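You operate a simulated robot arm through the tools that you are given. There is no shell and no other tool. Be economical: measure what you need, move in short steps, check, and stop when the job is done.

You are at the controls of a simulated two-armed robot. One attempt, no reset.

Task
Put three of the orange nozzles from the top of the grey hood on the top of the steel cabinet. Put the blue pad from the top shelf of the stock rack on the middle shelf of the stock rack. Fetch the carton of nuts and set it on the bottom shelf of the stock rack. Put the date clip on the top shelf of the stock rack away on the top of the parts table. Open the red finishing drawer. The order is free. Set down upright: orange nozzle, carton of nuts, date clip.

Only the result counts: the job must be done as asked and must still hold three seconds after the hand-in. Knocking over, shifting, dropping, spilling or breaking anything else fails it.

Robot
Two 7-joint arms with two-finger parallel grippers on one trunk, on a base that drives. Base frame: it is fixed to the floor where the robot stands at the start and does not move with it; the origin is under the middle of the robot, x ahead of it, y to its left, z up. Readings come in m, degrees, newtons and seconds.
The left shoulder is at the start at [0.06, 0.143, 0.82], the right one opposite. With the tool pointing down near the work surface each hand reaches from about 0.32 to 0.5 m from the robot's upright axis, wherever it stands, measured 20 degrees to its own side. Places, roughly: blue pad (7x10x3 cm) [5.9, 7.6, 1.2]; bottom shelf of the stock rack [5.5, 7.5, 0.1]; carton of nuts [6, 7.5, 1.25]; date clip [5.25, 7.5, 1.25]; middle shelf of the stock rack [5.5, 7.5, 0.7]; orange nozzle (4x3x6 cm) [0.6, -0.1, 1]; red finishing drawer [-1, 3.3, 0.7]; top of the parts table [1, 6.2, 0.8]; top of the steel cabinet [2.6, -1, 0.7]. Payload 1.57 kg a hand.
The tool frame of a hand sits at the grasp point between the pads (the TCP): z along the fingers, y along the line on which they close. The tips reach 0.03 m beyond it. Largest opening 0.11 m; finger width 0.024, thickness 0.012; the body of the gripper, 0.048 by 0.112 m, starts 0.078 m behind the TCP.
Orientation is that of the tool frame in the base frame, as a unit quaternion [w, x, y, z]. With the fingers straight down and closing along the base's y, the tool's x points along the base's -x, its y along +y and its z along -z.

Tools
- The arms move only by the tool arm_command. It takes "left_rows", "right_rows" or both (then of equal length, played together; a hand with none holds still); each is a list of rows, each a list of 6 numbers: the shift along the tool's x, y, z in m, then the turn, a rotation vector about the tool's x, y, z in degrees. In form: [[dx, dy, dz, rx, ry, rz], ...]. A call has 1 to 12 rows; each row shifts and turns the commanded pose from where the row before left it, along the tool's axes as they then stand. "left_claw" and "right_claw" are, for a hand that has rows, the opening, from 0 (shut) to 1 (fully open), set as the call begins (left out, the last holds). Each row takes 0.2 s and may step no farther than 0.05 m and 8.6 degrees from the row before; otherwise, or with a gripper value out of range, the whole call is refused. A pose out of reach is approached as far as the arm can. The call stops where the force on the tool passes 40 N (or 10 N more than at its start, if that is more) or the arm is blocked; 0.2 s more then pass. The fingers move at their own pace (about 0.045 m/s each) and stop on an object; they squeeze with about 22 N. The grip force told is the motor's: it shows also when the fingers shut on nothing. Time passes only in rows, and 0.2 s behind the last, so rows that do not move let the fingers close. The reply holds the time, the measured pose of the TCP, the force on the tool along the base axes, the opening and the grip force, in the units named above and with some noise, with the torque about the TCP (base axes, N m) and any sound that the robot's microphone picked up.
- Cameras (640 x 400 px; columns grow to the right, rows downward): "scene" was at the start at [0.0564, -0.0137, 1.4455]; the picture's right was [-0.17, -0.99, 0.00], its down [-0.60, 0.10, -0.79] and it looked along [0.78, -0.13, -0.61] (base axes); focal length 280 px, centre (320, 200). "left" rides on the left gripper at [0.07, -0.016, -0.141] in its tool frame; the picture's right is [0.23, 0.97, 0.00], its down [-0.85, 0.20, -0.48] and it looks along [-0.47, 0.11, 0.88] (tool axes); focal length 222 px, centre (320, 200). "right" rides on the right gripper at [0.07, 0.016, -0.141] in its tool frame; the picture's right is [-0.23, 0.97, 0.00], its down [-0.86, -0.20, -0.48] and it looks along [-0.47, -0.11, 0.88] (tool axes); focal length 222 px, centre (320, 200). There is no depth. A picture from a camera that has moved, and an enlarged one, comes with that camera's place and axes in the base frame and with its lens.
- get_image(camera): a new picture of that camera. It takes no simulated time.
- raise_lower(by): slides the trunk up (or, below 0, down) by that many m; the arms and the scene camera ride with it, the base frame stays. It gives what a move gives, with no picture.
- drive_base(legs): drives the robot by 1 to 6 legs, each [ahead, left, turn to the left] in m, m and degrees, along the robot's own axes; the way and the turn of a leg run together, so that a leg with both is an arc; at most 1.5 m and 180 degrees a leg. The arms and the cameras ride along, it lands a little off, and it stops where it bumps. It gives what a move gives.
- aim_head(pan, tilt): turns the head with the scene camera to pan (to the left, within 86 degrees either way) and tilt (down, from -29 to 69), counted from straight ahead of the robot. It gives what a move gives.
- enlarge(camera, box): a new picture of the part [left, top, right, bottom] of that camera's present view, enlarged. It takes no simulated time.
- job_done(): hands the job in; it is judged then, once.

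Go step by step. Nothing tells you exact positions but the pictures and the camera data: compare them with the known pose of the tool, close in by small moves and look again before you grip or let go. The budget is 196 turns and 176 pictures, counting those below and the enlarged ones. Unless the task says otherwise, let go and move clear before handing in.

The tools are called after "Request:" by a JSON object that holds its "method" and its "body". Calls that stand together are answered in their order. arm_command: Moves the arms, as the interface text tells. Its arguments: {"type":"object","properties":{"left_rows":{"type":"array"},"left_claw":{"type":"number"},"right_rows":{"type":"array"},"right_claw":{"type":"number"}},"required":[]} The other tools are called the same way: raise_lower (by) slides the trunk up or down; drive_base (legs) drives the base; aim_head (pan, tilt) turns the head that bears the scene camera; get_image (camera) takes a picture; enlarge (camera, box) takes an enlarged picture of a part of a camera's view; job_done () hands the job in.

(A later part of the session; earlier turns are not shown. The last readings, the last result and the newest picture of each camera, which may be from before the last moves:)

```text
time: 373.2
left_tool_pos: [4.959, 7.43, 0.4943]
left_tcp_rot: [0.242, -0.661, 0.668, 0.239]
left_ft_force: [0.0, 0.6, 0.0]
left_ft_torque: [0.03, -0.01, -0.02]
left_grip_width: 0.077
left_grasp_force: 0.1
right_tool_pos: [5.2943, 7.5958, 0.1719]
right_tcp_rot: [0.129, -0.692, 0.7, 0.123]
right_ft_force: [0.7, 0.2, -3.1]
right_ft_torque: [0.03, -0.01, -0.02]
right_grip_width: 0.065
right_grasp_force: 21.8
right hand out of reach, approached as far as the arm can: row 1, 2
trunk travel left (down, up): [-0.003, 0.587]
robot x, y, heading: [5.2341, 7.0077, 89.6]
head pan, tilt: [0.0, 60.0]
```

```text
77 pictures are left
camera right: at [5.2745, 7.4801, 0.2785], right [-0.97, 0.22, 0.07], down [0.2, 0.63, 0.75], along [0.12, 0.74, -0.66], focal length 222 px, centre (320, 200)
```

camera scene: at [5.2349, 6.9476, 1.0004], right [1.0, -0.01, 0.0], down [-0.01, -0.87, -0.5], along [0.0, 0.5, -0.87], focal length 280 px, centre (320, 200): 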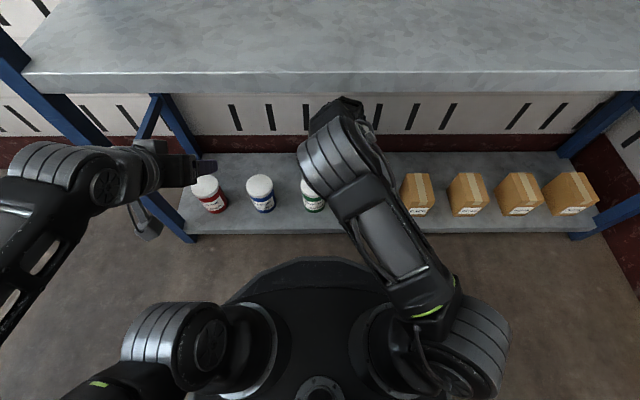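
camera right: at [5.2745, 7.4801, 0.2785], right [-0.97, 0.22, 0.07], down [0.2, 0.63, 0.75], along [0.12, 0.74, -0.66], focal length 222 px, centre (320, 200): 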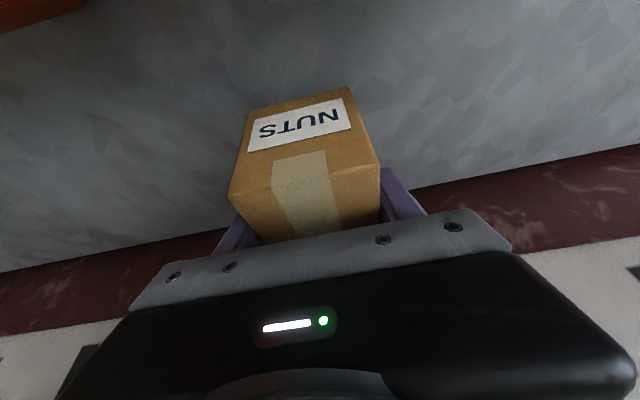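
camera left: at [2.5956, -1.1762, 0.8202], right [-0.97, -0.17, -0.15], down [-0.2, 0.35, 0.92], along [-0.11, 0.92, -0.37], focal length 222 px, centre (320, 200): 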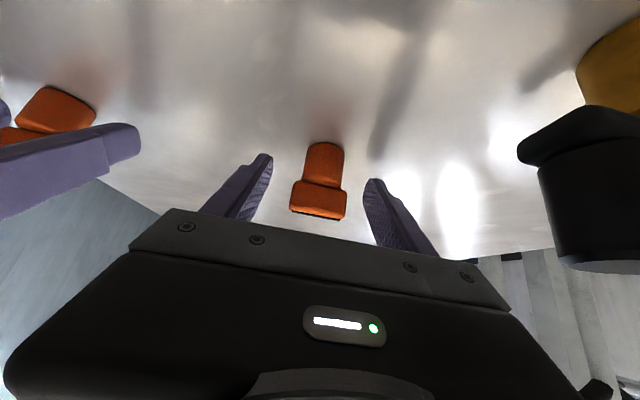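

Request:
{"method": "arm_command", "body": {"right_rows": [[0.0041, 0, 0.0113, 0, 0, 0], [0.0041, 0, 0.0113, 0, 0, 0], [0.003, 0, 0.008, 0, 0, 0]]}}

Request:
{"method": "get_image", "body": {"camera": "right"}}

```text
time: 374.0
left_tool_pos: [4.9595, 7.4302, 0.4947]
left_tcp_rot: [0.242, -0.662, 0.668, 0.239]
left_ft_force: [0.0, 0.8, 0.7]
left_ft_torque: [0.02, -0.02, 0.01]
left_grip_width: 0.0771
left_grasp_force: 0.0
right_tool_pos: [5.2884, 7.5799, 0.1566]
right_tcp_rot: [0.129, -0.691, 0.7, 0.122]
right_ft_force: [-1.2, 0.1, -2.1]
right_ft_torque: [0.03, -0.01, 0.0]
right_grip_width: 0.0648
right_grasp_force: 22.6
right hand out of reach, approached as far as the arm can: row 1, 2, 3
trunk travel left (down, up): [-0.003, 0.587]
robot x, y, heading: [5.2338, 7.0065, 89.4]
head pan, tilt: [0.0, 60.0]
```

```text
76 pictures are left
camera right: at [5.2701, 7.4652, 0.2643], right [-0.97, 0.23, 0.07], down [0.2, 0.63, 0.75], along [0.12, 0.74, -0.66], focal length 222 px, centre (320, 200)
```

right: 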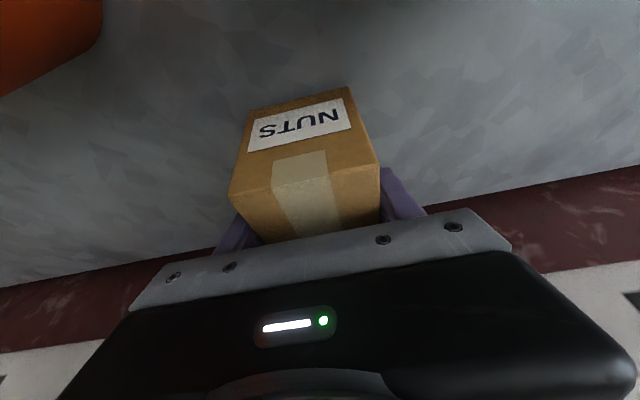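

Request:
{"method": "arm_command", "body": {"right_rows": [[0.0035, -0.003, 0.0095, 0, 0, 0], [0.0035, 0, 0.0095, 0, 0, 0]]}}

```text
time: 374.6
left_tool_pos: [4.9586, 7.4299, 0.4953]
left_tcp_rot: [0.242, -0.662, 0.668, 0.239]
left_ft_force: [-0.1, 0.0, -0.1]
left_ft_torque: [-0.05, 0.0, 0.01]
left_grip_width: 0.0769
left_grasp_force: 0.0
right_tool_pos: [5.2896, 7.5728, 0.1522]
right_tcp_rot: [0.132, -0.691, 0.7, 0.124]
right_ft_force: [3.4, 7.8, 12.0]
right_ft_torque: [0.24, 0.38, -0.27]
right_grip_width: 0.065
right_grasp_force: 22.5
right hand out of reach, approached as far as the arm can: row 1, 2
trunk travel left (down, up): [-0.003, 0.587]
robot x, y, heading: [5.2367, 7.0065, 89.6]
head pan, tilt: [0.0, 60.0]
```

Contact (12 N). I release.

Request:
{"method": "arm_command", "body": {"right_rows": [[0, 0, 0, 0, 0, 0], [0, 0, 0, 0, 0, 0], [0, 0, 0, 0, 0, 0]], "right_claw": 0.85}}

Request:
{"method": "get_image", "body": {"camera": "right"}}

```text
time: 375.4
left_tool_pos: [4.9586, 7.4291, 0.495]
left_tcp_rot: [0.242, -0.662, 0.667, 0.241]
left_ft_force: [-0.4, -0.2, 1.1]
left_ft_torque: [0.03, 0.0, 0.02]
left_grip_width: 0.0768
left_grasp_force: 0.0
right_tool_pos: [5.2949, 7.5725, 0.1521]
right_tcp_rot: [0.135, -0.689, 0.702, 0.122]
right_ft_force: [22.7, 2.5, 28.0]
right_ft_torque: [0.14, 0.34, -0.39]
right_grip_width: 0.0735
right_grasp_force: 0.0
trunk travel left (down, up): [-0.003, 0.587]
robot x, y, heading: [5.2357, 7.0063, 89.6]
head pan, tilt: [0.0, 60.0]
```

```text
75 pictures are left
camera right: at [5.2742, 7.457, 0.2587], right [-0.97, 0.23, 0.07], down [0.2, 0.62, 0.76], along [0.13, 0.75, -0.65], focal length 222 px, centre (320, 200)
```

right: 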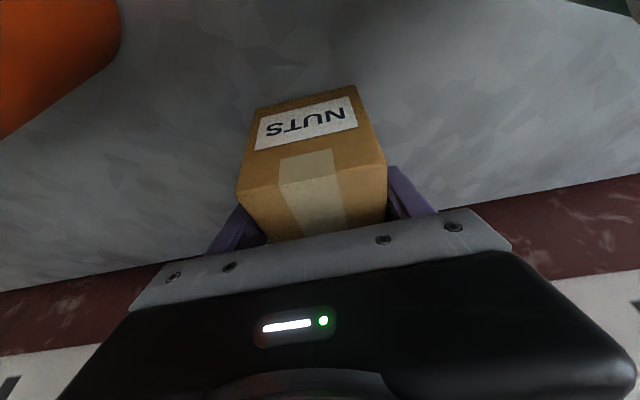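

A fingertip is rubbing on the shelf; I lift the hand a centimetre so it can open freely.

Request:
{"method": "arm_command", "body": {"right_rows": [[-0.0034, 0, -0.0094, 0, 0, 0], [0, 0, 0, 0, 0, 0], [0, 0, 0, 0, 0, 0]], "right_claw": 0.85}}

Request:
{"method": "get_image", "body": {"camera": "right"}}

```text
time: 376.2
left_tool_pos: [4.9584, 7.431, 0.4939]
left_tcp_rot: [0.241, -0.662, 0.668, 0.24]
left_ft_force: [-1.2, -0.5, 0.2]
left_ft_torque: [0.02, 0.01, 0.01]
left_grip_width: 0.077
left_grasp_force: 0.1
right_tool_pos: [5.2893, 7.5708, 0.1586]
right_tcp_rot: [0.128, -0.693, 0.699, 0.122]
right_ft_force: [-0.9, 0.7, 0.7]
right_ft_torque: [0.0, -0.01, -0.01]
right_grip_width: 0.0935
right_grasp_force: 0.1
trunk travel left (down, up): [-0.003, 0.587]
robot x, y, heading: [5.238, 7.0082, 89.5]
head pan, tilt: [0.0, 60.0]
```

```text
74 pictures are left
camera right: at [5.2702, 7.4549, 0.2665], right [-0.97, 0.22, 0.07], down [0.2, 0.63, 0.75], along [0.12, 0.74, -0.66], focal length 222 px, centre (320, 200)
```

right: 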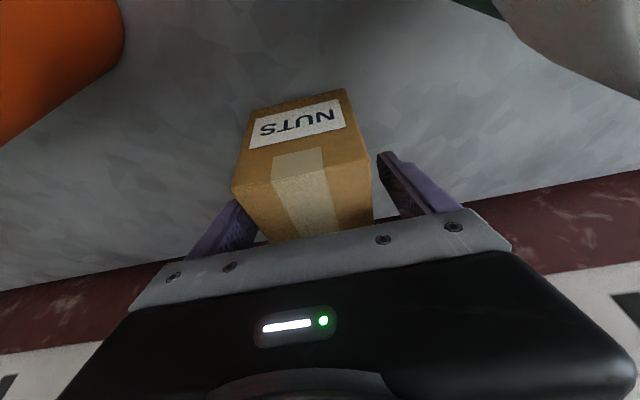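

The carton stands on the bottom shelf behind the tubs. I rise straight up and back out.

Request:
{"method": "arm_command", "body": {"right_rows": [[-0.0115, -0.002, -0.0315, 0, 0, 0], [-0.0115, -0.002, -0.0315, 0, 0, 0], [-0.0115, -0.002, -0.0315, 0, 0, 0], [-0.0115, -0.002, -0.0315, 0, 0, 0]]}}

Request:
{"method": "get_image", "body": {"camera": "right"}}

```text
time: 377.4
left_tool_pos: [4.9613, 7.4309, 0.4924]
left_tcp_rot: [0.239, -0.661, 0.67, 0.239]
left_ft_force: [1.0, 0.1, -0.9]
left_ft_torque: [0.02, -0.03, -0.03]
left_grip_width: 0.077
left_grasp_force: 0.1
right_tool_pos: [5.3158, 7.5473, 0.2557]
right_tcp_rot: [0.123, -0.697, 0.702, 0.079]
right_ft_force: [-0.8, -0.2, 0.6]
right_ft_torque: [0.0, -0.01, -0.01]
right_grip_width: 0.0935
right_grasp_force: 0.2
trunk travel left (down, up): [-0.003, 0.587]
robot x, y, heading: [5.2366, 7.0066, 89.5]
head pan, tilt: [0.0, 60.0]
stopped in row 4 (right hand): the arm was blocked; the commanded pose is now the measured one
```

```text
73 pictures are left
camera right: at [5.2906, 7.4401, 0.3691], right [-0.97, 0.23, 0.01], down [0.17, 0.68, 0.71], along [0.16, 0.69, -0.7], focal length 222 px, centre (320, 200)
```

right: 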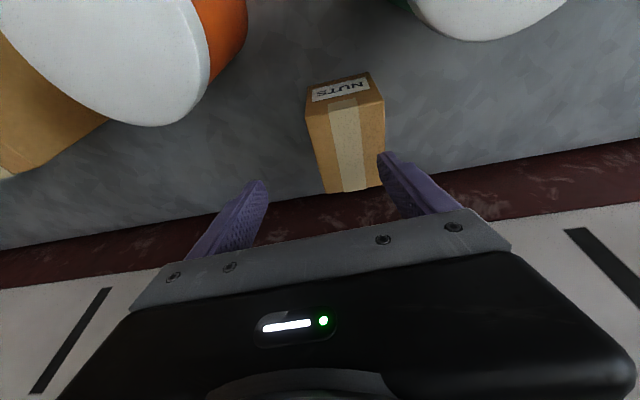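

The wrist touches the shelf above, so I'll close the fingers and withdraw through the gap between the two tubs at this height.

Request:
{"method": "arm_command", "body": {"right_rows": [[0.002, 0.006, 0.006, 0, 0, 0], [0, 0.006, 0, 0, 0, 0], [0, 0, 0, 0, 0, 0], [0, 0, 0, 0, 0, 0], [0, 0, 0, 0, 0, 0]], "right_claw": 0}}

Request:
{"method": "get_image", "body": {"camera": "right"}}

```text
time: 378.6
left_tool_pos: [4.961, 7.4309, 0.494]
left_tcp_rot: [0.24, -0.662, 0.669, 0.24]
left_ft_force: [-0.5, 0.0, -0.4]
left_ft_torque: [-0.01, 0.03, 0.0]
left_grip_width: 0.0771
left_grasp_force: 0.1
right_tool_pos: [5.3019, 7.5533, 0.2583]
right_tcp_rot: [0.125, -0.695, 0.703, 0.09]
right_ft_force: [-0.5, 1.2, -0.1]
right_ft_torque: [0.05, 0.02, 0.0]
right_grip_width: 0.0
right_grasp_force: 6.6
trunk travel left (down, up): [-0.003, 0.587]
robot x, y, heading: [5.2338, 7.0077, 89.5]
head pan, tilt: [0.0, 60.0]
```

```text
72 pictures are left
camera right: at [5.2773, 7.4441, 0.3702], right [-0.97, 0.23, 0.02], down [0.18, 0.67, 0.72], along [0.15, 0.71, -0.69], focal length 222 px, centre (320, 200)
```

right: 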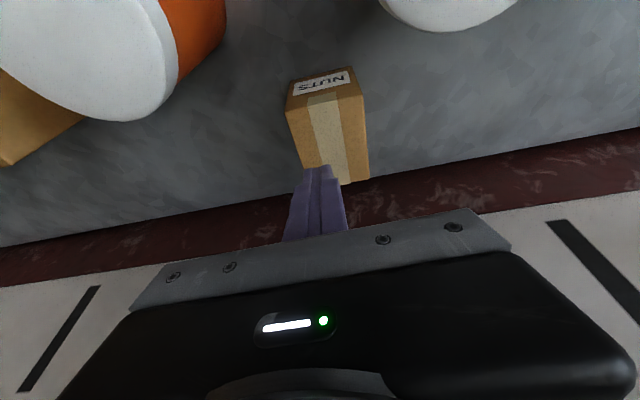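

Request:
{"method": "drive_base", "body": {"legs": [[-0.35, 0, 0.4]]}}

Request:
{"method": "aim_head", "body": {"pan": 0, "tilt": 40}}

Request:
{"method": "raise_lower", "body": {"by": 0.4}}

Request:
{"method": "get_image", "body": {"camera": "scene"}}

```text
time: 380.9
left_tool_pos: [4.9547, 7.0834, 0.4941]
left_tcp_rot: [0.241, -0.664, 0.666, 0.24]
left_ft_force: [-0.5, 0.1, -0.4]
left_ft_torque: [0.0, 0.0, -0.01]
left_grip_width: 0.0769
left_grasp_force: 0.1
right_tool_pos: [5.2926, 7.21, 0.2601]
right_tcp_rot: [-0.127, 0.699, -0.697, -0.093]
right_ft_force: [-0.3, -0.2, 0.6]
right_ft_torque: [0.02, -0.02, 0.03]
right_grip_width: 0.0003
right_grasp_force: 21.1
trunk travel left (down, up): [-0.003, 0.587]
robot x, y, heading: [5.2326, 6.6607, 90.0]
head pan, tilt: [0.0, 60.0]
```

```text
time: 381.7
left_tool_pos: [4.9554, 7.0831, 0.4941]
left_tcp_rot: [0.241, -0.665, 0.665, 0.241]
left_ft_force: [-0.3, -0.7, 0.4]
left_ft_torque: [-0.04, -0.01, -0.02]
left_grip_width: 0.0773
left_grasp_force: 0.0
right_tool_pos: [5.2922, 7.2111, 0.2616]
right_tcp_rot: [-0.127, 0.699, -0.697, -0.093]
right_ft_force: [0.3, -0.4, 0.2]
right_ft_torque: [-0.03, 0.02, 0.01]
right_grip_width: 0.0
right_grasp_force: 21.7
trunk travel left (down, up): [-0.003, 0.587]
robot x, y, heading: [5.2329, 6.6609, 89.9]
head pan, tilt: [0.0, 40.0]
```

```text
time: 385.5
left_tool_pos: [4.9544, 7.0822, 0.8943]
left_tcp_rot: [0.24, -0.664, 0.666, 0.241]
left_ft_force: [0.8, 0.3, -0.3]
left_ft_torque: [-0.03, 0.03, -0.01]
left_grip_width: 0.0772
left_grasp_force: 0.1
right_tool_pos: [5.2915, 7.2111, 0.6616]
right_tcp_rot: [-0.128, 0.699, -0.697, -0.093]
right_ft_force: [0.5, 0.4, -0.8]
right_ft_torque: [0.02, 0.04, 0.01]
right_grip_width: 0.0
right_grasp_force: 21.5
trunk travel left (down, up): [-0.403, 0.187]
robot x, y, heading: [5.2315, 6.6629, 90.2]
head pan, tilt: [0.0, 40.0]
```

```text
71 pictures are left
camera scene: at [5.2341, 6.7167, 1.4271], right [1.0, 0.0, 0.0], down [0.0, -0.64, -0.77], along [0.0, 0.77, -0.64], focal length 280 px, centre (320, 200)
```

scene: 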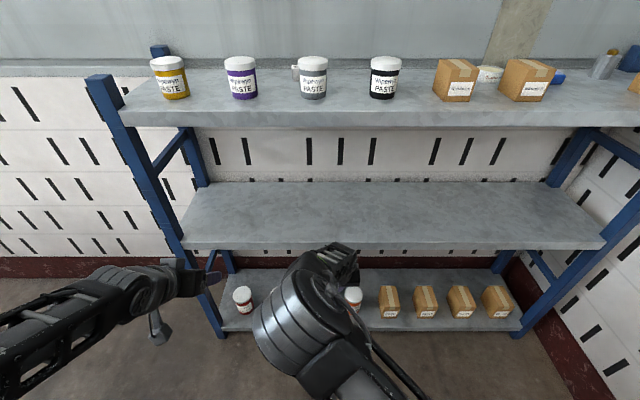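

The rack is undisturbed. Next the blue pad: I restore the right hand to a 60° tilt, raise, and move across in front of it.

Request:
{"method": "arm_command", "body": {"right_rows": [[0.0, 0, -0.02, -0.4, -7.03, 0.27], [0.0, 0, -0.02, -0.4, -7.03, 0.27], [0, 0, -0.02, -0.4, -7.03, 0.27], [0, 0, -0.02, -0.4, -7.03, 0.27], [0, 0, -0.02, -0.4, -7.03, 0.27], [0, 0, -0.02, -0.4, -7.03, 0.27]], "right_claw": 1}}

Request:
{"method": "raise_lower", "body": {"by": 0.187}}

Request:
{"method": "arm_command", "body": {"right_rows": [[-0.04, 0, -0.02, 0, 0, 0], [-0.04, 0, -0.02, 0, 0, 0], [-0.04, 0, -0.02, 0, 0, 0], [-0.04, 0, -0.02, 0, 0, 0], [-0.04, 0, -0.02, 0, 0, 0], [-0.04, 0, -0.02, 0, 0, 0], [-0.04, 0, -0.02, 0, 0, 0], [-0.04, 0, -0.02, 0, 0, 0]]}}

Request:
{"method": "drive_base", "body": {"legs": [[0, -0.47, 0]]}}

Request:
{"method": "get_image", "body": {"camera": "scene"}}

```text
time: 386.9
left_tool_pos: [4.9548, 7.0829, 0.894]
left_tcp_rot: [0.241, -0.664, 0.666, 0.24]
left_ft_force: [-0.2, -0.5, 0.2]
left_ft_torque: [-0.01, 0.0, 0.01]
left_grip_width: 0.077
left_grasp_force: 0.1
right_tool_pos: [5.2926, 7.1394, 0.7502]
right_tcp_rot: [0.354, -0.611, 0.613, 0.355]
right_ft_force: [0.4, -0.8, 0.5]
right_ft_torque: [0.03, 0.0, 0.01]
right_grip_width: 0.1102
right_grasp_force: 0.0
right hand out of reach, approached as far as the arm can: row 2
trunk travel left (down, up): [-0.403, 0.187]
robot x, y, heading: [5.2299, 6.6633, 89.8]
head pan, tilt: [0.0, 40.0]
```

```text
time: 389.0
left_tool_pos: [4.9547, 7.083, 1.0803]
left_tcp_rot: [0.241, -0.664, 0.665, 0.241]
left_ft_force: [1.7, 0.1, 0.4]
left_ft_torque: [0.0, 0.0, 0.01]
left_grip_width: 0.0769
left_grasp_force: 0.1
right_tool_pos: [5.2939, 7.1393, 0.936]
right_tcp_rot: [0.354, -0.611, 0.613, 0.354]
right_ft_force: [-0.1, 0.0, -0.5]
right_ft_torque: [-0.01, 0.03, 0.03]
right_grip_width: 0.11
right_grasp_force: 0.1
trunk travel left (down, up): [-0.59, 0.0]
robot x, y, heading: [5.2322, 6.663, 90.0]
head pan, tilt: [0.0, 40.0]
```

```text
time: 390.1
left_tool_pos: [4.9551, 7.083, 1.082]
left_tcp_rot: [0.241, -0.664, 0.666, 0.241]
left_ft_force: [0.3, 0.0, -0.4]
left_ft_torque: [0.0, -0.02, 0.0]
left_grip_width: 0.0771
left_grasp_force: 0.0
right_tool_pos: [5.3657, 7.1648, 1.1032]
right_tcp_rot: [0.354, -0.566, 0.677, 0.309]
right_ft_force: [-0.5, -0.4, -0.2]
right_ft_torque: [-0.01, 0.02, -0.01]
right_grip_width: 0.1099
right_grasp_force: 0.0
trunk travel left (down, up): [-0.59, 0.0]
robot x, y, heading: [5.2329, 6.6562, 90.0]
head pan, tilt: [0.0, 40.0]
stopped in row 5 (right hand): the arm was blocked; the commanded pose is now the measured one
```

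```text
time: 392.9
left_tool_pos: [5.4256, 7.082, 1.0812]
left_tcp_rot: [0.241, -0.664, 0.666, 0.241]
left_ft_force: [0.8, -0.4, 0.5]
left_ft_torque: [0.0, 0.02, -0.03]
left_grip_width: 0.0771
left_grasp_force: 0.1
right_tool_pos: [5.8368, 7.1642, 1.1032]
right_tcp_rot: [0.354, -0.566, 0.678, 0.308]
right_ft_force: [-0.2, -0.1, -0.1]
right_ft_torque: [0.02, 0.03, 0.01]
right_grip_width: 0.1098
right_grasp_force: 0.2
trunk travel left (down, up): [-0.59, 0.0]
robot x, y, heading: [5.7043, 6.6612, 89.9]
head pan, tilt: [0.0, 40.0]
```

```text
70 pictures are left
camera scene: at [5.7047, 6.716, 1.6138], right [1.0, 0.0, 0.0], down [0.0, -0.64, -0.77], along [0.0, 0.77, -0.64], focal length 280 px, centre (320, 200)
```

scene: 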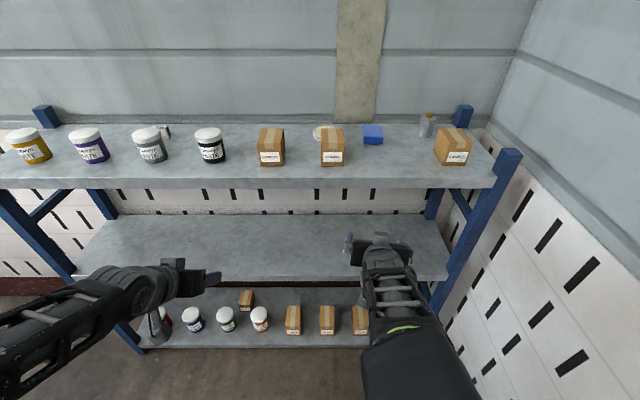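

The nuts carton is visible on the bottom shelf, upright. The pad is unobstructed now; I straighten the right hand and raise it in front of the pad.

Request:
{"method": "arm_command", "body": {"right_rows": [[0, 0, 0, -3.85, -2, -2.95], [0, 0, 0, -3.85, -2, -2.95], [-0.0343, -0.0072, -0.0129, 0, 0, 0], [-0.0343, -0.0072, -0.0129, 0, 0, 0], [-0.0343, -0.0072, -0.0129, 0, 0, 0], [-0.0343, -0.0072, -0.0129, 0, 0, 0], [-0.0343, -0.0072, -0.0129, 0, 0, 0], [-0.0343, -0.0072, -0.0129, 0, 0, 0]]}}

Request:
{"method": "get_image", "body": {"camera": "right"}}

Request:
{"method": "enlarge", "body": {"camera": "scene", "box": [300, 100, 480, 180]}}

```text
time: 394.7
left_tool_pos: [5.4253, 7.0825, 1.0813]
left_tcp_rot: [0.24, -0.664, 0.666, 0.24]
left_ft_force: [-0.6, 0.5, 0.3]
left_ft_torque: [0.01, 0.01, 0.0]
left_grip_width: 0.077
left_grasp_force: 0.2
right_tool_pos: [5.8814, 7.2005, 1.3215]
right_tcp_rot: [0.355, -0.611, 0.613, 0.354]
right_ft_force: [-0.4, -0.2, 0.7]
right_ft_torque: [-0.01, -0.01, -0.02]
right_grip_width: 0.1099
right_grasp_force: 0.1
trunk travel left (down, up): [-0.59, 0.0]
robot x, y, heading: [5.7033, 6.6608, 90.0]
head pan, tilt: [0.0, 40.0]
```

```text
69 pictures are left
camera right: at [5.8632, 7.0417, 1.3302], right [-0.97, 0.11, 0.2], down [0.2, 0.01, 0.98], along [0.11, 0.99, -0.03], focal length 222 px, centre (320, 200)
```

right: 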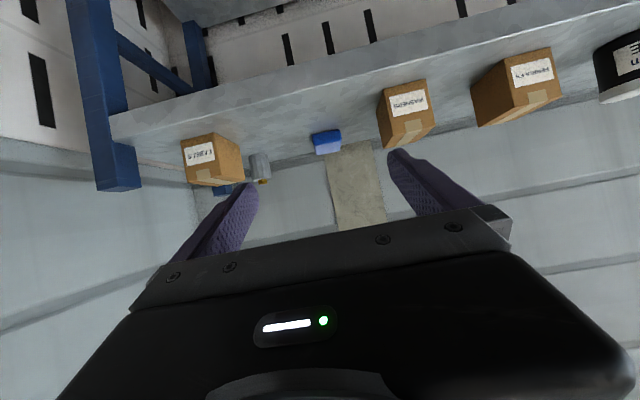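

```text
3.56 times, centred on (390, 140) of scene
camera zoom: at [5.7041, 6.7161, 1.6138], right [1.0, 0.0, 0.0], down [0.0, -0.64, -0.77], along [0.0, 0.77, -0.64], focal length 997 px, centre (71, 413)
```

zoom: 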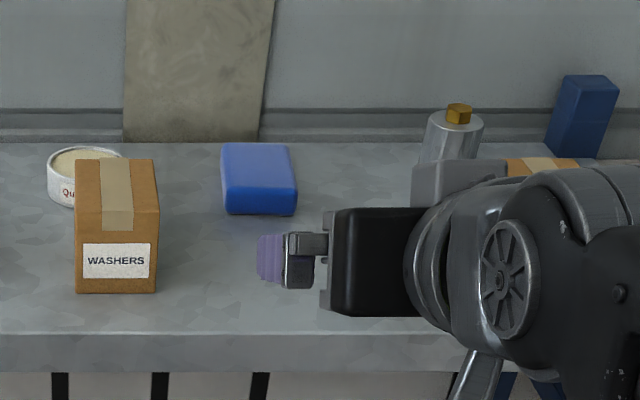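

The pad is at (5.879, 7.574), aligned with the shelf. I drive in and lower the open hand around it.

Request:
{"method": "drive_base", "body": {"legs": [[0.22, 0, 0]]}}

Request:
{"method": "arm_command", "body": {"right_rows": [[0.0066, 0, 0.0373, 0, 0, 0], [0.0066, 0, 0.0373, 0, 0, 0], [0.0066, 0, 0.0373, 0, 0, 0], [0.0066, 0, 0.0373, 0, 0, 0]]}}

Request:
{"method": "get_image", "body": {"camera": "right"}}

Request:
{"method": "enlarge", "body": {"camera": "scene", "box": [300, 60, 500, 180]}}

```text
time: 396.4
left_tool_pos: [5.425, 7.3035, 1.0804]
left_tcp_rot: [0.24, -0.664, 0.666, 0.24]
left_ft_force: [-0.6, 0.9, -1.1]
left_ft_torque: [-0.04, -0.01, -0.01]
left_grip_width: 0.0771
left_grasp_force: 0.0
right_tool_pos: [5.8809, 7.4217, 1.3202]
right_tcp_rot: [-0.354, 0.612, -0.612, -0.355]
right_ft_force: [0.4, -0.1, 0.2]
right_ft_torque: [-0.03, 0.01, 0.02]
right_grip_width: 0.1099
right_grasp_force: 0.0
trunk travel left (down, up): [-0.59, 0.0]
robot x, y, heading: [5.7028, 6.8805, 89.8]
head pan, tilt: [0.0, 40.0]
```

```text
time: 397.4
left_tool_pos: [5.4268, 7.3037, 1.0798]
left_tcp_rot: [0.241, -0.664, 0.666, 0.24]
left_ft_force: [-0.2, -0.5, 0.1]
left_ft_torque: [0.01, -0.01, 0.0]
left_grip_width: 0.0771
left_grasp_force: 0.0
right_tool_pos: [5.8812, 7.5393, 1.2247]
right_tcp_rot: [0.353, -0.612, 0.612, 0.355]
right_ft_force: [0.7, -1.0, 0.0]
right_ft_torque: [0.03, 0.02, -0.03]
right_grip_width: 0.1102
right_grasp_force: 0.1
trunk travel left (down, up): [-0.59, 0.0]
robot x, y, heading: [5.7036, 6.8802, 90.2]
head pan, tilt: [0.0, 40.0]
```

```text
67 pictures are left
camera right: at [5.8641, 7.3803, 1.2324], right [-0.97, 0.11, 0.2], down [0.2, 0.01, 0.98], along [0.11, 0.99, -0.03], focal length 222 px, centre (320, 200)
```

right: 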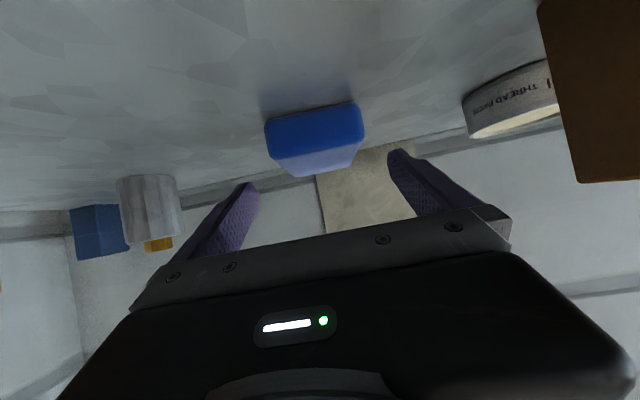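

```text
3.20 times, centred on (400, 120) of scene
camera zoom: at [5.7044, 6.9375, 1.6138], right [1.0, 0.0, 0.0], down [0.0, -0.64, -0.77], along [0.0, 0.77, -0.64], focal length 897 px, centre (64, 456)
```

zoom: 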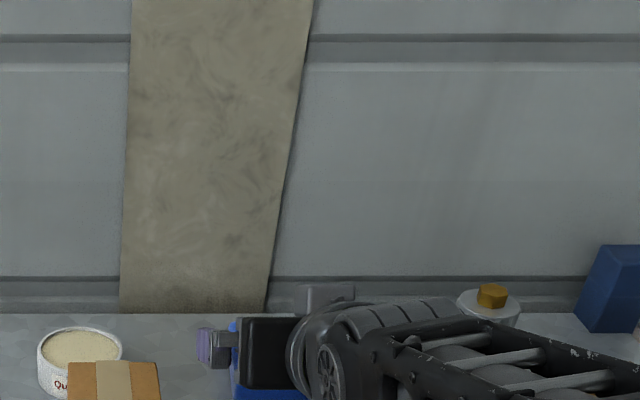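

Request:
{"method": "arm_command", "body": {"right_rows": [[0.0044, 0.0015, 0.0205, 0, 0, 0], [0.0044, 0.0015, 0.0205, 0, 0, 0]]}}

Request:
{"method": "arm_command", "body": {"right_rows": [[0, 0, 0, 0, 0, 0], [0, 0, 0, 0, 0, 0], [0, 0, 0, 0, 0, 0], [0, 0, 0, 0, 0, 0]], "right_claw": 0}}

Request:
{"method": "get_image", "body": {"camera": "right"}}

```text
time: 398.0
left_tool_pos: [5.4253, 7.3034, 1.0805]
left_tcp_rot: [0.241, -0.664, 0.666, 0.24]
left_ft_force: [-1.3, -0.5, -0.1]
left_ft_torque: [-0.01, 0.02, 0.01]
left_grip_width: 0.0769
left_grasp_force: 0.0
right_tool_pos: [5.8783, 7.5674, 1.1951]
right_tcp_rot: [0.354, -0.612, 0.613, 0.354]
right_ft_force: [-0.5, 0.8, -0.1]
right_ft_torque: [0.01, -0.03, -0.01]
right_grip_width: 0.1101
right_grasp_force: 0.1
trunk travel left (down, up): [-0.59, 0.0]
robot x, y, heading: [5.7041, 6.8761, 90.1]
head pan, tilt: [0.0, 40.0]
```

```text
time: 399.0
left_tool_pos: [5.4247, 7.3047, 1.0798]
left_tcp_rot: [0.241, -0.664, 0.666, 0.24]
left_ft_force: [0.1, 0.4, 0.0]
left_ft_torque: [-0.01, -0.02, 0.01]
left_grip_width: 0.0769
left_grasp_force: 0.2
right_tool_pos: [5.8775, 7.5677, 1.1954]
right_tcp_rot: [0.355, -0.611, 0.613, 0.354]
right_ft_force: [0.9, 1.3, 0.0]
right_ft_torque: [0.02, -0.02, -0.03]
right_grip_width: 0.0642
right_grasp_force: 21.7
trunk travel left (down, up): [-0.59, 0.0]
robot x, y, heading: [5.7022, 6.8809, 90.0]
head pan, tilt: [0.0, 40.0]
```

```text
65 pictures are left
camera right: at [5.8607, 7.4097, 1.2047], right [-0.97, 0.11, 0.2], down [0.2, 0.01, 0.98], along [0.11, 0.99, -0.03], focal length 222 px, centre (320, 200)
```

right: 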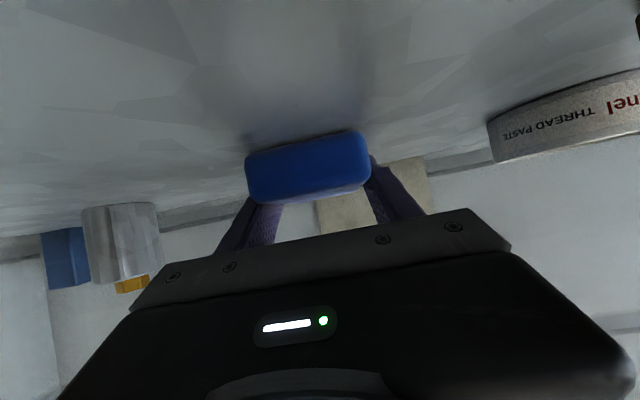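

The pad is held. I lift it out, back off, and lower toward the middle shelf.

Request:
{"method": "arm_command", "body": {"right_rows": [[-0.0346, 0, -0.02, 0, 0, 0], [-0.0346, 0, -0.02, 0, 0, 0], [0.025, 0, -0.0433, 0, 0, 0], [0.025, 0, -0.0433, 0, 0, 0], [0.025, 0, -0.0433, 0, 0, 0], [0.025, 0, -0.0433, 0, 0, 0]]}}

Request:
{"method": "drive_base", "body": {"legs": [[-0.23, 0.05, 0]]}}

Request:
{"method": "raise_lower", "body": {"by": -0.33}}

Request:
{"method": "get_image", "body": {"camera": "scene"}}

```text
time: 400.4
left_tool_pos: [5.424, 7.3014, 1.0812]
left_tcp_rot: [0.242, -0.663, 0.666, 0.24]
left_ft_force: [1.1, -1.1, 0.6]
left_ft_torque: [-0.01, 0.0, 0.03]
left_grip_width: 0.0769
left_grasp_force: 0.0
right_tool_pos: [5.8795, 7.3649, 1.2749]
right_tcp_rot: [0.355, -0.611, 0.613, 0.353]
right_ft_force: [-0.2, -1.1, -0.4]
right_ft_torque: [0.03, -0.02, 0.01]
right_grip_width: 0.064
right_grasp_force: 22.4
trunk travel left (down, up): [-0.59, 0.0]
robot x, y, heading: [5.6997, 6.8797, 90.0]
head pan, tilt: [0.0, 40.0]
```

```text
time: 402.2
left_tool_pos: [5.3742, 7.0727, 1.0798]
left_tcp_rot: [0.241, -0.663, 0.666, 0.24]
left_ft_force: [-0.8, -0.3, -0.2]
left_ft_torque: [0.03, -0.04, -0.03]
left_grip_width: 0.0769
left_grasp_force: 0.0
right_tool_pos: [5.8272, 7.1365, 1.2747]
right_tcp_rot: [0.354, -0.612, 0.612, 0.354]
right_ft_force: [-0.3, -0.4, 0.2]
right_ft_torque: [-0.01, -0.03, 0.0]
right_grip_width: 0.0641
right_grasp_force: 22.2
trunk travel left (down, up): [-0.59, 0.0]
robot x, y, heading: [5.6516, 6.6506, 90.0]
head pan, tilt: [0.0, 40.0]
```

```text
time: 405.4
left_tool_pos: [5.3744, 7.0743, 0.7504]
left_tcp_rot: [0.242, -0.663, 0.666, 0.241]
left_ft_force: [-0.1, 0.0, 0.5]
left_ft_torque: [-0.01, -0.02, 0.03]
left_grip_width: 0.0768
left_grasp_force: 0.0
right_tool_pos: [5.8288, 7.1369, 0.9442]
right_tcp_rot: [0.354, -0.611, 0.613, 0.353]
right_ft_force: [1.0, 0.4, -0.5]
right_ft_torque: [-0.03, 0.02, -0.01]
right_grip_width: 0.0642
right_grasp_force: 22.4
trunk travel left (down, up): [-0.26, 0.33]
robot x, y, heading: [5.6531, 6.6518, 89.6]
head pan, tilt: [0.0, 40.0]
```

```text
64 pictures are left
camera scene: at [5.6531, 6.7072, 1.2838], right [1.0, 0.0, 0.0], down [0.0, -0.64, -0.77], along [0.0, 0.77, -0.64], focal length 280 px, centre (320, 200)
```

scene: 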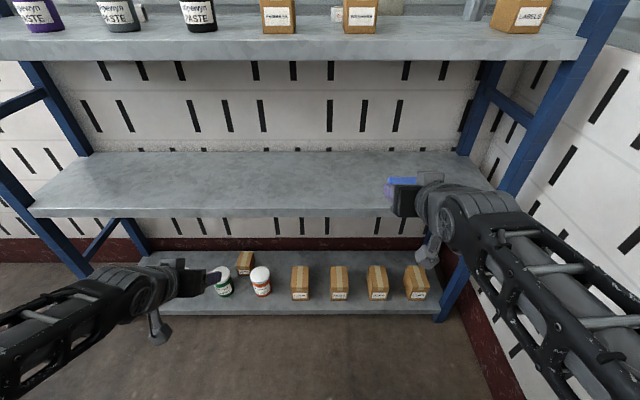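

Request:
{"method": "drive_base", "body": {"legs": [[0.17, 0, 0.2]]}}

Request:
{"method": "arm_command", "body": {"right_rows": [[0.0189, 0, 0.0432, 0, 0, 0], [0.0189, 0, 0.0432, 0, 0, 0], [0.0189, 0, 0.0432, 0, 0, 0], [0.0189, 0, 0.0432, 0, 0, 0], [0.0189, 0, 0.0432, 0, 0, 0], [0.0087, 0, 0.005, 0, 0, 0], [0.0043, 0, 0.0025, 0, 0, 0]]}}

Request:
{"method": "get_image", "body": {"camera": "right"}}

```text
time: 406.9
left_tool_pos: [5.3743, 7.2429, 0.7509]
left_tcp_rot: [0.241, -0.664, 0.666, 0.24]
left_ft_force: [-1.1, 0.1, 1.5]
left_ft_torque: [0.01, 0.0, 0.0]
left_grip_width: 0.077
left_grasp_force: 0.1
right_tool_pos: [5.8255, 7.307, 0.9443]
right_tcp_rot: [0.355, -0.612, 0.612, 0.354]
right_ft_force: [-0.1, 1.0, -0.4]
right_ft_torque: [0.0, -0.02, -0.01]
right_grip_width: 0.0641
right_grasp_force: 22.1
trunk travel left (down, up): [-0.26, 0.33]
robot x, y, heading: [5.6588, 6.8183, 90.4]
head pan, tilt: [0.0, 40.0]
```

```text
time: 408.5
left_tool_pos: [5.3732, 7.2402, 0.7528]
left_tcp_rot: [0.241, -0.664, 0.665, 0.241]
left_ft_force: [0.2, 1.0, 0.1]
left_ft_torque: [-0.03, 0.02, -0.03]
left_grip_width: 0.0771
left_grasp_force: 0.1
right_tool_pos: [5.8255, 7.448, 0.7449]
right_tcp_rot: [-0.357, 0.61, -0.609, -0.36]
right_ft_force: [1.8, -4.0, 27.0]
right_ft_torque: [-0.57, -0.46, -0.38]
right_grip_width: 0.0642
right_grasp_force: 22.4
trunk travel left (down, up): [-0.26, 0.33]
robot x, y, heading: [5.6546, 6.8168, 89.8]
head pan, tilt: [0.0, 40.0]
```

```text
63 pictures are left
camera right: at [5.8099, 7.2894, 0.7525], right [-0.97, 0.11, 0.2], down [0.2, 0.0, 0.98], along [0.11, 0.99, -0.02], focal length 222 px, centre (320, 200)
```

right: 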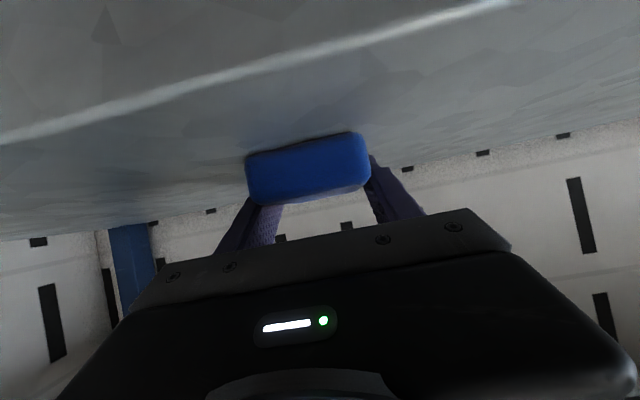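

Contact (27 N) on the middle shelf. I ease off slightly, open, and withdraw.

Request:
{"method": "arm_command", "body": {"right_rows": [[-0.0043, 0, -0.0025, 0, 0, 0], [0, 0, 0, 0, 0, 0]]}}

Request:
{"method": "arm_command", "body": {"right_rows": [[0, 0, 0, 0, 0, 0], [0, 0, 0, 0, 0, 0], [0, 0, 0, 0, 0, 0], [0, 0, -0.04, 0, 0, 0], [0, 0, -0.04, 0, 0, 0], [0, 0, -0.04, 0, 0, 0]], "right_claw": 1}}

Request:
{"method": "drive_base", "body": {"legs": [[-0.2, 0, 0]]}}

Request:
{"method": "get_image", "body": {"camera": "scene"}}

```text
time: 409.1
left_tool_pos: [5.3725, 7.2417, 0.7511]
left_tcp_rot: [0.242, -0.664, 0.666, 0.241]
left_ft_force: [0.5, -0.9, -0.3]
left_ft_torque: [-0.01, 0.02, 0.02]
left_grip_width: 0.077
left_grasp_force: 0.1
right_tool_pos: [5.8261, 7.447, 0.7447]
right_tcp_rot: [-0.355, 0.612, -0.611, -0.355]
right_ft_force: [-0.1, 8.6, 11.4]
right_ft_torque: [0.54, -0.13, 0.1]
right_grip_width: 0.064
right_grasp_force: 22.3
trunk travel left (down, up): [-0.26, 0.33]
robot x, y, heading: [5.656, 6.8207, 90.0]
head pan, tilt: [0.0, 40.0]
```

```text
time: 410.5
left_tool_pos: [5.3729, 7.2419, 0.7506]
left_tcp_rot: [0.241, -0.664, 0.665, 0.241]
left_ft_force: [-0.5, -0.3, -0.1]
left_ft_torque: [0.0, 0.01, 0.02]
left_grip_width: 0.0769
left_grasp_force: 0.1
right_tool_pos: [5.8275, 7.3414, 0.8056]
right_tcp_rot: [0.354, -0.612, 0.612, 0.353]
right_ft_force: [0.1, -0.5, -0.4]
right_ft_torque: [0.02, 0.01, -0.02]
right_grip_width: 0.1102
right_grasp_force: 0.0
trunk travel left (down, up): [-0.26, 0.33]
robot x, y, heading: [5.6546, 6.8222, 89.8]
head pan, tilt: [0.0, 40.0]
```

```text
time: 412.1
left_tool_pos: [5.3737, 7.0441, 0.7504]
left_tcp_rot: [0.242, -0.664, 0.666, 0.241]
left_ft_force: [0.4, -0.1, 0.4]
left_ft_torque: [0.01, 0.01, 0.02]
left_grip_width: 0.0771
left_grasp_force: 0.1
right_tool_pos: [5.8274, 7.1423, 0.805]
right_tcp_rot: [0.355, -0.611, 0.613, 0.354]
right_ft_force: [0.9, 0.2, -0.6]
right_ft_torque: [-0.03, 0.03, -0.01]
right_grip_width: 0.1102
right_grasp_force: 0.1
trunk travel left (down, up): [-0.26, 0.33]
robot x, y, heading: [5.6524, 6.6198, 90.0]
head pan, tilt: [0.0, 40.0]
```

```text
62 pictures are left
camera scene: at [5.6531, 6.6767, 1.2838], right [1.0, 0.0, 0.0], down [0.0, -0.64, -0.77], along [0.0, 0.77, -0.64], focal length 280 px, centre (320, 200)
```

scene: 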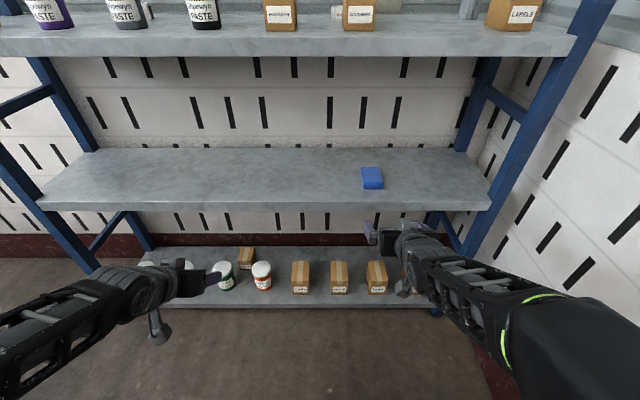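

The pad lies on the middle shelf. Now the date clip: I raise up and move left to view it past the grey tub.

Request:
{"method": "raise_lower", "body": {"by": 0.33}}

Request:
{"method": "drive_base", "body": {"legs": [[0.1, 0.55, 0]]}}

Request:
{"method": "aim_head", "body": {"pan": 0, "tilt": 35}}

Request:
{"method": "get_image", "body": {"camera": "scene"}}

```text
time: 415.3
left_tool_pos: [5.3741, 7.0444, 1.0808]
left_tcp_rot: [0.241, -0.664, 0.666, 0.24]
left_ft_force: [-0.6, -0.3, 0.1]
left_ft_torque: [-0.05, 0.03, 0.0]
left_grip_width: 0.077
left_grasp_force: 0.1
right_tool_pos: [5.8282, 7.1427, 1.1346]
right_tcp_rot: [0.354, -0.612, 0.613, 0.353]
right_ft_force: [0.1, -0.5, 0.0]
right_ft_torque: [-0.03, 0.02, 0.0]
right_grip_width: 0.1099
right_grasp_force: 0.1
trunk travel left (down, up): [-0.59, 0.0]
robot x, y, heading: [5.6496, 6.6223, 89.9]
head pan, tilt: [0.0, 40.0]
```

```text
time: 418.5
left_tool_pos: [4.8275, 7.1446, 1.0797]
left_tcp_rot: [-0.241, 0.665, -0.664, -0.241]
left_ft_force: [-1.1, 0.2, -0.4]
left_ft_torque: [0.02, -0.04, -0.01]
left_grip_width: 0.077
left_grasp_force: 0.0
right_tool_pos: [5.2813, 7.2433, 1.135]
right_tcp_rot: [-0.353, 0.613, -0.611, -0.354]
right_ft_force: [-0.3, 0.2, -0.5]
right_ft_torque: [0.03, -0.01, 0.01]
right_grip_width: 0.1103
right_grasp_force: 0.1
trunk travel left (down, up): [-0.59, 0.0]
robot x, y, heading: [5.1082, 6.7206, 90.1]
head pan, tilt: [0.0, 40.0]
```

```text
time: 419.2
left_tool_pos: [4.8277, 7.1435, 1.0808]
left_tcp_rot: [-0.24, 0.665, -0.665, -0.24]
left_ft_force: [0.9, 0.6, 0.3]
left_ft_torque: [0.01, 0.01, -0.03]
left_grip_width: 0.0769
left_grasp_force: 0.0
right_tool_pos: [5.2821, 7.2431, 1.1348]
right_tcp_rot: [-0.353, 0.613, -0.611, -0.355]
right_ft_force: [-0.3, 1.0, 0.3]
right_ft_torque: [0.01, -0.01, -0.03]
right_grip_width: 0.1098
right_grasp_force: 0.1
trunk travel left (down, up): [-0.59, 0.0]
robot x, y, heading: [5.1074, 6.7206, 90.3]
head pan, tilt: [0.0, 35.0]
```

```text
61 pictures are left
camera scene: at [5.1089, 6.7803, 1.6213], right [1.0, 0.0, 0.0], down [0.0, -0.57, -0.82], along [0.0, 0.82, -0.57], focal length 280 px, centre (320, 200)
```

scene: 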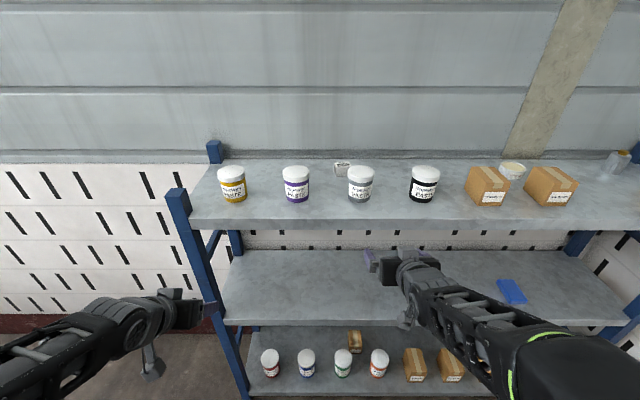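

Request:
{"method": "enlarge", "body": {"camera": "scene", "box": [310, 150, 390, 210]}}

```text
6.67 times, centred on (350, 180) of scene
camera zoom: at [5.1089, 6.7803, 1.6213], right [1.0, 0.0, 0.0], down [0.0, -0.57, -0.82], along [0.0, 0.82, -0.57], focal length 1869 px, centre (120, 333)
```

zoom: 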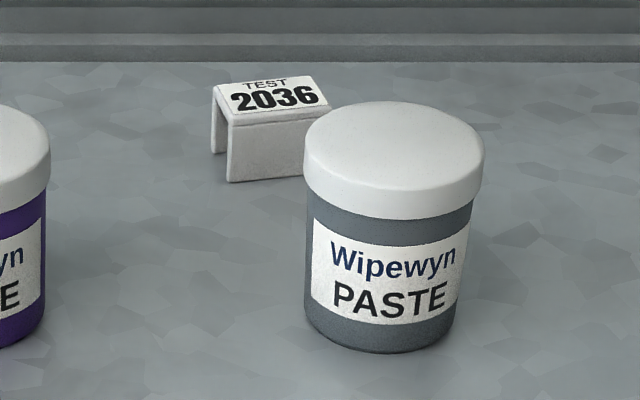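

The date clip is a small inverted-U block (about 5×3×3.3 cm) at (5.182, 7.575), turned ~12°, behind the grey tub. I'll take it with the left hand from above at 45°. First I raise both hands above shelf level.

Request:
{"method": "arm_command", "body": {"left_rows": [[-0.0257, -0.0133, -0.0307, 0, 0, 0], [-0.0257, -0.0133, -0.0307, 0, 0, 0], [-0.0257, -0.0133, -0.0307, 0, 0, 0], [-0.0257, -0.0133, -0.0307, 0, 0, 0], [-0.0257, -0.0133, -0.0307, 0, 0, 0], [-0.0257, -0.0133, -0.0307, 0, 0, 0], [0, 0, 0, 0, -5, 0], [0, 0, 0, -3.53, 0, -3.53], [0, 0, 0, -3.53, 0, -3.53]], "right_rows": [[-0.0346, 0, -0.02, 0, 0, 0], [-0.0346, 0, -0.02, 0, 0, 0], [-0.0346, 0, -0.02, 0, 0, 0], [-0.0346, 0, -0.02, 0, 0, 0], [-0.0346, 0, -0.02, 0, 0, 0], [0, 0, 0, 0, 0, 0], [0, 0, 0, 0, 0, 0], [0, 0, 0, 0, 0, 0], [0, 0, 0, 0, 0, 0]], "left_claw": 1, "right_claw": 0.3}}

Request:
{"method": "get_image", "body": {"camera": "scene"}}

```text
time: 421.2
left_tool_pos: [4.9085, 7.1424, 1.3219]
left_tcp_rot: [-0.243, 0.709, -0.594, -0.292]
left_ft_force: [-0.6, -0.1, -1.3]
left_ft_torque: [0.0, 0.02, -0.01]
left_grip_width: 0.1097
left_grasp_force: 0.1
right_tool_pos: [5.2819, 7.2428, 1.3359]
right_tcp_rot: [-0.353, 0.613, -0.611, -0.355]
right_ft_force: [-0.5, 0.2, 0.4]
right_ft_torque: [0.01, 0.03, -0.02]
right_grip_width: 0.0332
right_grasp_force: 0.0
trunk travel left (down, up): [-0.59, 0.0]
robot x, y, heading: [5.1112, 6.7175, 90.1]
head pan, tilt: [0.0, 35.0]
```

```text
59 pictures are left
camera scene: at [5.1089, 6.7799, 1.6214], right [1.0, 0.0, 0.0], down [0.0, -0.57, -0.82], along [0.0, 0.82, -0.57], focal length 280 px, centre (320, 200)
```

scene: 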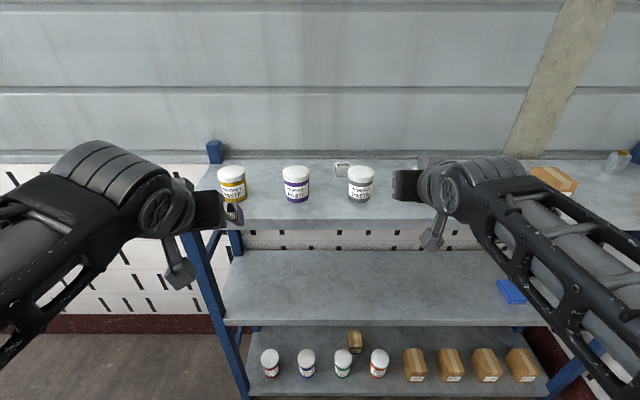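

Request:
{"method": "drive_base", "body": {"legs": [[0, -0.285, 0], [0.3, 0, 0]]}}

Request:
{"method": "get_image", "body": {"camera": "left"}}

Request:
{"method": "get_image", "body": {"camera": "scene"}}

```text
time: 424.8
left_tool_pos: [5.197, 7.4421, 1.3206]
left_tcp_rot: [-0.244, 0.707, -0.596, -0.291]
left_ft_force: [-0.2, 0.1, -0.6]
left_ft_torque: [0.01, 0.0, -0.02]
left_grip_width: 0.1101
left_grasp_force: 0.1
right_tool_pos: [5.5713, 7.5397, 1.3356]
right_tcp_rot: [0.355, -0.611, 0.613, 0.354]
right_ft_force: [-0.6, 0.7, -0.8]
right_ft_torque: [-0.02, 0.02, 0.04]
right_grip_width: 0.0331
right_grasp_force: 0.2
trunk travel left (down, up): [-0.59, 0.0]
robot x, y, heading: [5.3931, 7.0187, 89.9]
head pan, tilt: [0.0, 35.0]
```

```text
58 pictures are left
camera left: at [5.2367, 7.2986, 1.3726], right [-0.93, -0.32, -0.16], down [-0.24, 0.23, 0.94], along [-0.27, 0.92, -0.3], focal length 222 px, centre (320, 200)
```

left: 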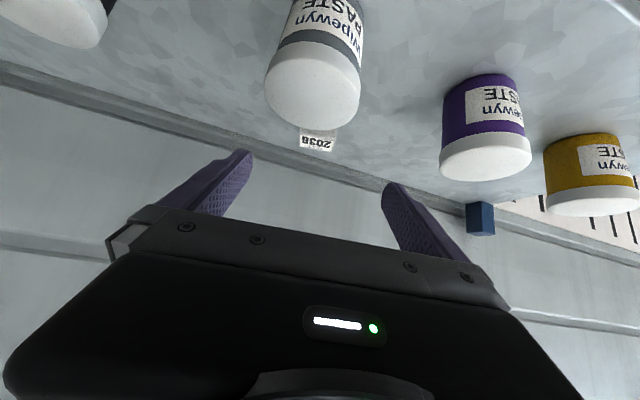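

```text
57 pictures are left
camera scene: at [5.3954, 7.0791, 1.6213], right [1.0, 0.0, 0.0], down [0.0, -0.57, -0.82], along [0.0, 0.82, -0.57], focal length 280 px, centre (320, 200)
```

scene: 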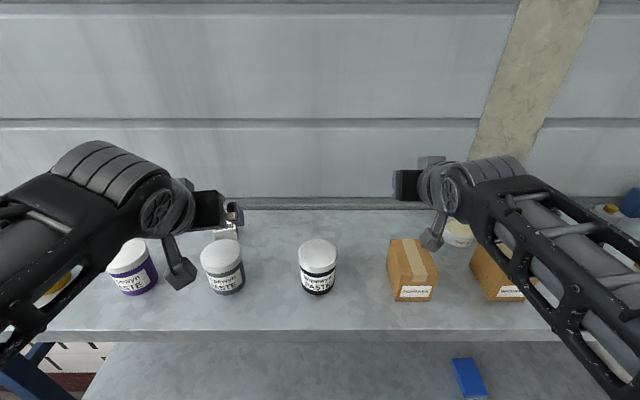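

Request:
{"method": "arm_command", "body": {"left_rows": [[-0.0078, -0.0027, 0.0355, 0, 0, 0], [-0.0078, -0.0027, 0.0355, 0, 0, 0]]}}

Request:
{"method": "get_image", "body": {"camera": "left"}}

Request:
{"method": "enlarge", "body": {"camera": "scene", "box": [150, 170, 310, 300]}}

```text
time: 425.4
left_tool_pos: [5.1898, 7.504, 1.2802]
left_tcp_rot: [-0.245, 0.707, -0.596, -0.292]
left_ft_force: [-0.3, 0.6, 0.2]
left_ft_torque: [0.01, 0.0, 0.01]
left_grip_width: 0.11
left_grasp_force: 0.1
right_tool_pos: [5.5708, 7.5412, 1.3363]
right_tcp_rot: [0.355, -0.611, 0.613, 0.354]
right_ft_force: [-0.2, 1.0, 0.3]
right_ft_torque: [-0.02, -0.04, 0.02]
right_grip_width: 0.0329
right_grasp_force: 0.0
trunk travel left (down, up): [-0.59, 0.0]
robot x, y, heading: [5.3963, 7.018, 89.8]
head pan, tilt: [0.0, 35.0]
```

```text
56 pictures are left
camera left: at [5.2307, 7.3597, 1.3329], right [-0.93, -0.32, -0.16], down [-0.24, 0.23, 0.94], along [-0.27, 0.92, -0.29], focal length 222 px, centre (320, 200)
```

left: 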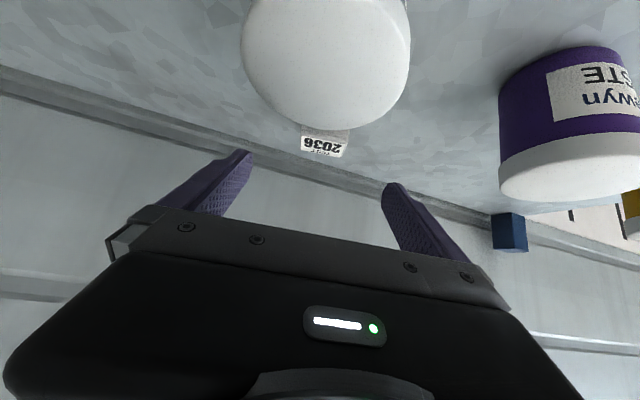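

```text
3.08 times, centred on (230, 235) of scene
camera zoom: at [5.3953, 7.0786, 1.6213], right [1.0, 0.0, 0.0], down [0.0, -0.57, -0.82], along [0.0, 0.82, -0.57], focal length 863 px, centre (597, 92)
```

zoom: 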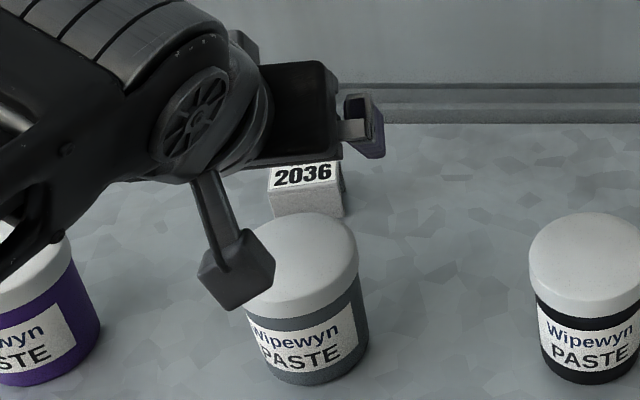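

The left camera block would touch the tub's lid at 45°, so I steepen the hand to 35° here before going down.

Request:
{"method": "arm_command", "body": {"left_rows": [[0, 0, 0, 0, 5, 0], [0, 0, 0, 0, 5, 0]]}}

Request:
{"method": "get_image", "body": {"camera": "left"}}

```text
time: 426.0
left_tool_pos: [5.1907, 7.5033, 1.2813]
left_tcp_rot: [-0.193, 0.729, -0.615, -0.229]
left_ft_force: [0.1, 0.4, -0.4]
left_ft_torque: [0.02, -0.03, -0.02]
left_grip_width: 0.11
left_grasp_force: 0.0
right_tool_pos: [5.5709, 7.5396, 1.3364]
right_tcp_rot: [0.355, -0.611, 0.613, 0.353]
right_ft_force: [0.5, 0.2, -0.2]
right_ft_torque: [0.0, 0.03, 0.02]
right_grip_width: 0.0328
right_grasp_force: 0.1
trunk travel left (down, up): [-0.59, 0.0]
robot x, y, heading: [5.3946, 7.0198, 89.9]
head pan, tilt: [0.0, 35.0]
```

```text
54 pictures are left
camera left: at [5.2293, 7.3699, 1.3585], right [-0.93, -0.35, -0.13], down [-0.27, 0.39, 0.88], along [-0.26, 0.85, -0.46], focal length 222 px, centre (320, 200)
```

left: 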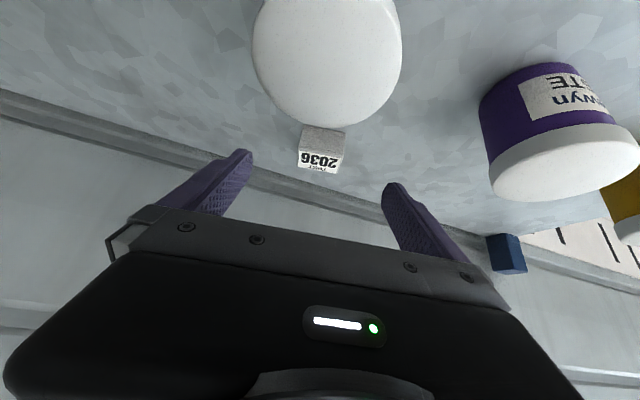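

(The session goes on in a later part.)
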